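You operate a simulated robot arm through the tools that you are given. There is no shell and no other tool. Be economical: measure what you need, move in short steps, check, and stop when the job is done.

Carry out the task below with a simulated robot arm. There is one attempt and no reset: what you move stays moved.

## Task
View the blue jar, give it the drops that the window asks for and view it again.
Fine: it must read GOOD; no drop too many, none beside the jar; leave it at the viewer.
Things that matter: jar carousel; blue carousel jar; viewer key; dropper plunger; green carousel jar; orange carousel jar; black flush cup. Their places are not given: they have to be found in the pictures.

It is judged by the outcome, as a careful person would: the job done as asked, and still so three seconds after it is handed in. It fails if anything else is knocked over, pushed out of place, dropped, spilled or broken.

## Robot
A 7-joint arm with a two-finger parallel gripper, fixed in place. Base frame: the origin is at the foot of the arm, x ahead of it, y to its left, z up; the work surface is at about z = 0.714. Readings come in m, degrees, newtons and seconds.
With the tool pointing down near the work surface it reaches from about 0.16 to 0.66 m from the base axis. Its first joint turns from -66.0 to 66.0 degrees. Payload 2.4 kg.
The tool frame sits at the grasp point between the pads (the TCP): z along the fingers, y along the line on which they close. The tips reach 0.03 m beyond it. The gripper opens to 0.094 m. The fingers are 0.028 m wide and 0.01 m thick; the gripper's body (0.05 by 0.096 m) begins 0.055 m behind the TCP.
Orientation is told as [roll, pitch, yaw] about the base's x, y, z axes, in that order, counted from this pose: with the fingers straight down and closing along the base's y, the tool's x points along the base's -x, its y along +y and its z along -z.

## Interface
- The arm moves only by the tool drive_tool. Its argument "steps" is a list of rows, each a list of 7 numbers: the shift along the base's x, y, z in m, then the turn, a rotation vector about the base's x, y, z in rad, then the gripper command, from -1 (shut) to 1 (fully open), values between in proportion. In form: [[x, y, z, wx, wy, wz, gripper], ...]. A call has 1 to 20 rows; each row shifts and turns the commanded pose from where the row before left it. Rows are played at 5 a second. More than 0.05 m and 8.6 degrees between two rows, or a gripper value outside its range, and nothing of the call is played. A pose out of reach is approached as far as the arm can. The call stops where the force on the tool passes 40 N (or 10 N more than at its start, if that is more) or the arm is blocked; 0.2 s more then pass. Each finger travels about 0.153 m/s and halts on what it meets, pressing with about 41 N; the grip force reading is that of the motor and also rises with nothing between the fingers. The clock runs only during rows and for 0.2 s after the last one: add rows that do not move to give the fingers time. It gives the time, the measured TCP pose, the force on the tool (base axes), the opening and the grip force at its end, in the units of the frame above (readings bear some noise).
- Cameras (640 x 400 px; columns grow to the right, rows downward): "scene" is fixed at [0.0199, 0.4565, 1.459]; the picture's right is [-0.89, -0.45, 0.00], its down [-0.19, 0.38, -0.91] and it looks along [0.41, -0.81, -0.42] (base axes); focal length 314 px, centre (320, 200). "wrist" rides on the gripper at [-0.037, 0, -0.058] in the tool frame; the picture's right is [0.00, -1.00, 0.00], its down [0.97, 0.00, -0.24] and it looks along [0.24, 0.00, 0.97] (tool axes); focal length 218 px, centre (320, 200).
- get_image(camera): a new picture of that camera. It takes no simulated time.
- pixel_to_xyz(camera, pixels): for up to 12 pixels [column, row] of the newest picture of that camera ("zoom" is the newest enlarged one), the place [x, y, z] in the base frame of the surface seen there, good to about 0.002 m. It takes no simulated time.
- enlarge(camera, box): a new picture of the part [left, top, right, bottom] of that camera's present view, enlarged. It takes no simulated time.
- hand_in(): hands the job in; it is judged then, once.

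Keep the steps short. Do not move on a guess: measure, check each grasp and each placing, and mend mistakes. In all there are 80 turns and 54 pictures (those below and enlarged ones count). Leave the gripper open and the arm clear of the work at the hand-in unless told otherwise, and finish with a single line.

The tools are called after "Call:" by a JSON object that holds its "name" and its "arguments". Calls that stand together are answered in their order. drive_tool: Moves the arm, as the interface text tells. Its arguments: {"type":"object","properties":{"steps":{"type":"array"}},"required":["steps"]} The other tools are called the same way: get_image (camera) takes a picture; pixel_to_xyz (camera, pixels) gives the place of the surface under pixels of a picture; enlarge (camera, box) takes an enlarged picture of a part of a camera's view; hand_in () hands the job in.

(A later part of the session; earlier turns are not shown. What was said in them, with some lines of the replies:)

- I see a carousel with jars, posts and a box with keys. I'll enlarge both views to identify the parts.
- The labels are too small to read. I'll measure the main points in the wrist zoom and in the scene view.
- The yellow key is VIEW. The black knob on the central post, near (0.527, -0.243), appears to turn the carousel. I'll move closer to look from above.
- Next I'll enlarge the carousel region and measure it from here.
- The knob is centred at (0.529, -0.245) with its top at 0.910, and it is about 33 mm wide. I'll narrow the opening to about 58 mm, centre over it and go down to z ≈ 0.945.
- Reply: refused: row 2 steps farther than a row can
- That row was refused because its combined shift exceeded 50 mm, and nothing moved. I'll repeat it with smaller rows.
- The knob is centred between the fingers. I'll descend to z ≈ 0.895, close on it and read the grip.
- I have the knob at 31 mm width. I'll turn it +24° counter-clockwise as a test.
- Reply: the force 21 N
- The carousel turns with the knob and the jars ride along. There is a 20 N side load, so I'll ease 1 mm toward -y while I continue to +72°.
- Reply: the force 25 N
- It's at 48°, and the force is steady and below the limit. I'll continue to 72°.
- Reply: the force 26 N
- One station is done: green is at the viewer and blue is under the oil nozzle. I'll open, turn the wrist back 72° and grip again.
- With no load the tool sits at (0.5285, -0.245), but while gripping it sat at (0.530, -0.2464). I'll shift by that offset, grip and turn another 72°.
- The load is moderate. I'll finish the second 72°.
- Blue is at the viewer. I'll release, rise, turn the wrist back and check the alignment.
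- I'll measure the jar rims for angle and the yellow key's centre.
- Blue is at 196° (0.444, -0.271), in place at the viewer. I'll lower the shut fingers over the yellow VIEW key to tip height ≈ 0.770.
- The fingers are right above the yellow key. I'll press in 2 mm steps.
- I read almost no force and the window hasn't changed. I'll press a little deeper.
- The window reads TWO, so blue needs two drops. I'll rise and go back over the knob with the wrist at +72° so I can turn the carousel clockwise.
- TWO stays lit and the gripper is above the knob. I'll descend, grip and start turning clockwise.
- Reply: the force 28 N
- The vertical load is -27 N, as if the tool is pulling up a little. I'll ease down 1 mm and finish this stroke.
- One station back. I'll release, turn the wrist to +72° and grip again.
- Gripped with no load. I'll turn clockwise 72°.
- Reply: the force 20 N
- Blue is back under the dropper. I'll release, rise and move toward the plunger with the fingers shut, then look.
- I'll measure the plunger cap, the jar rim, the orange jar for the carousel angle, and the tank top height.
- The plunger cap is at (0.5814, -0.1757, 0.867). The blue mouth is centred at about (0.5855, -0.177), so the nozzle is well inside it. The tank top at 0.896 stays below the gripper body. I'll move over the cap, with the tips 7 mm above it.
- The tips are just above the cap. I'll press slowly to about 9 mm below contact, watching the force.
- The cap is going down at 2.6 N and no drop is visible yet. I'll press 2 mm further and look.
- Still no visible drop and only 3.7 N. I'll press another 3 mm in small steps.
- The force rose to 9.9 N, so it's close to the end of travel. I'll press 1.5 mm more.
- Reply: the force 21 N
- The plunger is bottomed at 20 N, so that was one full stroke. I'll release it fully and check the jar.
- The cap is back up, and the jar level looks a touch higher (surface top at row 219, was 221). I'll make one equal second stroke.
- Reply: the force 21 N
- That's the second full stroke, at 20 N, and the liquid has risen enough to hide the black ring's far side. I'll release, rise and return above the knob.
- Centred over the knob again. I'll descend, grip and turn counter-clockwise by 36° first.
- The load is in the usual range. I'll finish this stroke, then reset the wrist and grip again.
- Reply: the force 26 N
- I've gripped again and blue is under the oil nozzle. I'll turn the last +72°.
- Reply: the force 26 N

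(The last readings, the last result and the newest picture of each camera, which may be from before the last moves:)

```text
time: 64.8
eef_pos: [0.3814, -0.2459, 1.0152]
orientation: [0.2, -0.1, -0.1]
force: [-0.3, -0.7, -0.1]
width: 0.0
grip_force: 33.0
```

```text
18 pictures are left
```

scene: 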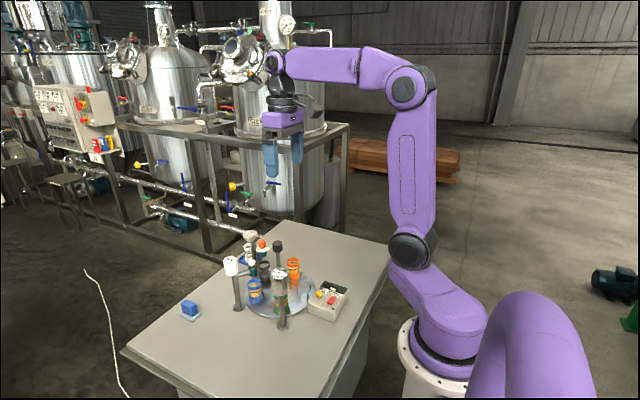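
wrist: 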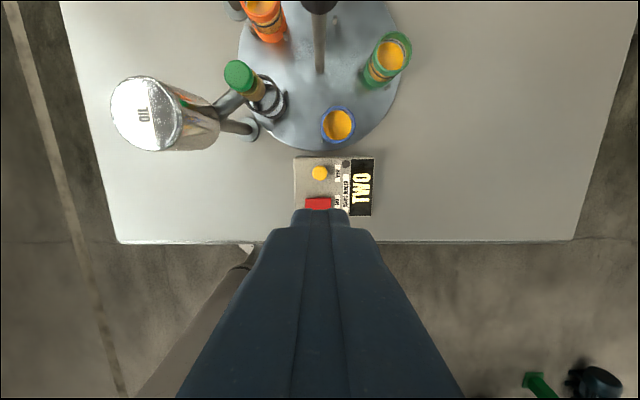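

The jar sits at the same pixel as last time, (338, 126). I'll lower to the VIEW key and press to the same depth (TCP 0.7845).

Call:
{"name": "drive_tool", "arguments": {"steps": [[-0.002, 0.001, -0.045, 0, 0, 0, -1], [0, 0, -0.045, 0, 0, 0, -1], [0, 0, -0.045, 0, 0, 0, -1], [0, 0, -0.045, 0, 0, 0, -1], [0, 0, -0.032, 0, 0, 0, -1], [0, 0, -0.006, 0, 0, 0, -1], [0, 0, -0.005, 0, 0, 0, -1], [0, 0, -0.004, 0, 0, 0, -1], [0, 0, -0.003, 0, 0, 0, -1], [0, 0, 0, 0, 0, 0, -1]]}}

Call:
{"name": "enlarge", "arguments": {"camera": "scene", "box": [300, 270, 360, 325]}}

```text
time: 67.0
eef_pos: [0.3783, -0.2444, 0.7856]
orientation: [-0.1, -0.2, -0.1]
force: [0.7, -1.4, 2.1]
width: 0.0002
grip_force: 32.3
```

```text
7.27 times, centred on (330, 298) of scene
```

zoom: 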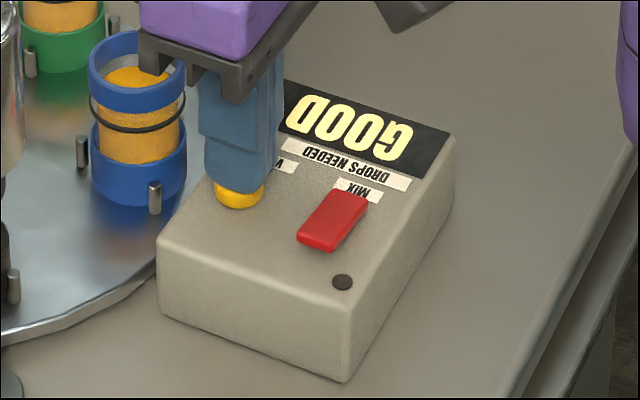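

The window reads GOOD. I'll rise clear and open the gripper up high.

Call:
{"name": "drive_tool", "arguments": {"steps": [[0, 0, 0.03, 0, 0, 0, -1], [0, 0, 0.05, 0, 0, 0, -1], [0, 0, 0.05, 0, 0, 0, -1], [0, 0, 0.05, 0, 0, 0, -1], [0, 0, 0.05, 0, 0, 0, 0], [0, 0, 0.05, 0, 0, 0, 1], [0, 0, 0, 0, 0, 0, 1], [0, 0, 0, 0, 0, 0, 1]]}}

Call:
{"name": "enlarge", "arguments": {"camera": "scene", "box": [170, 220, 360, 340]}}

```text
time: 68.8
eef_pos: [0.378, -0.2444, 1.066]
orientation: [0.2, -0.1, -0.1]
force: [-0.9, 0.4, -0.7]
width: 0.0939
grip_force: 0.0
```

```text
3.33 times, centred on (265, 280) of scene
```

zoom: 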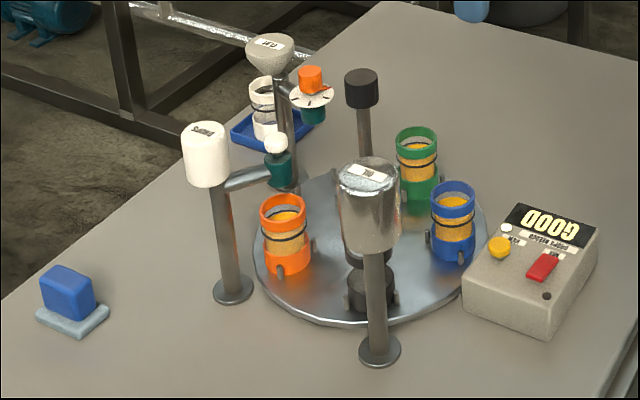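

GOOD is still showing, blue is at the viewer, everything else stands as it should, and the arm is clear with the gripper open. I'm handing in.

Call:
{"name": "hand_in", "arguments": {}}

```text
The job is handed in.
```

The blue jar was viewed (TWO), given two drops, viewed again and reads GOOD, and it was left at the viewer.
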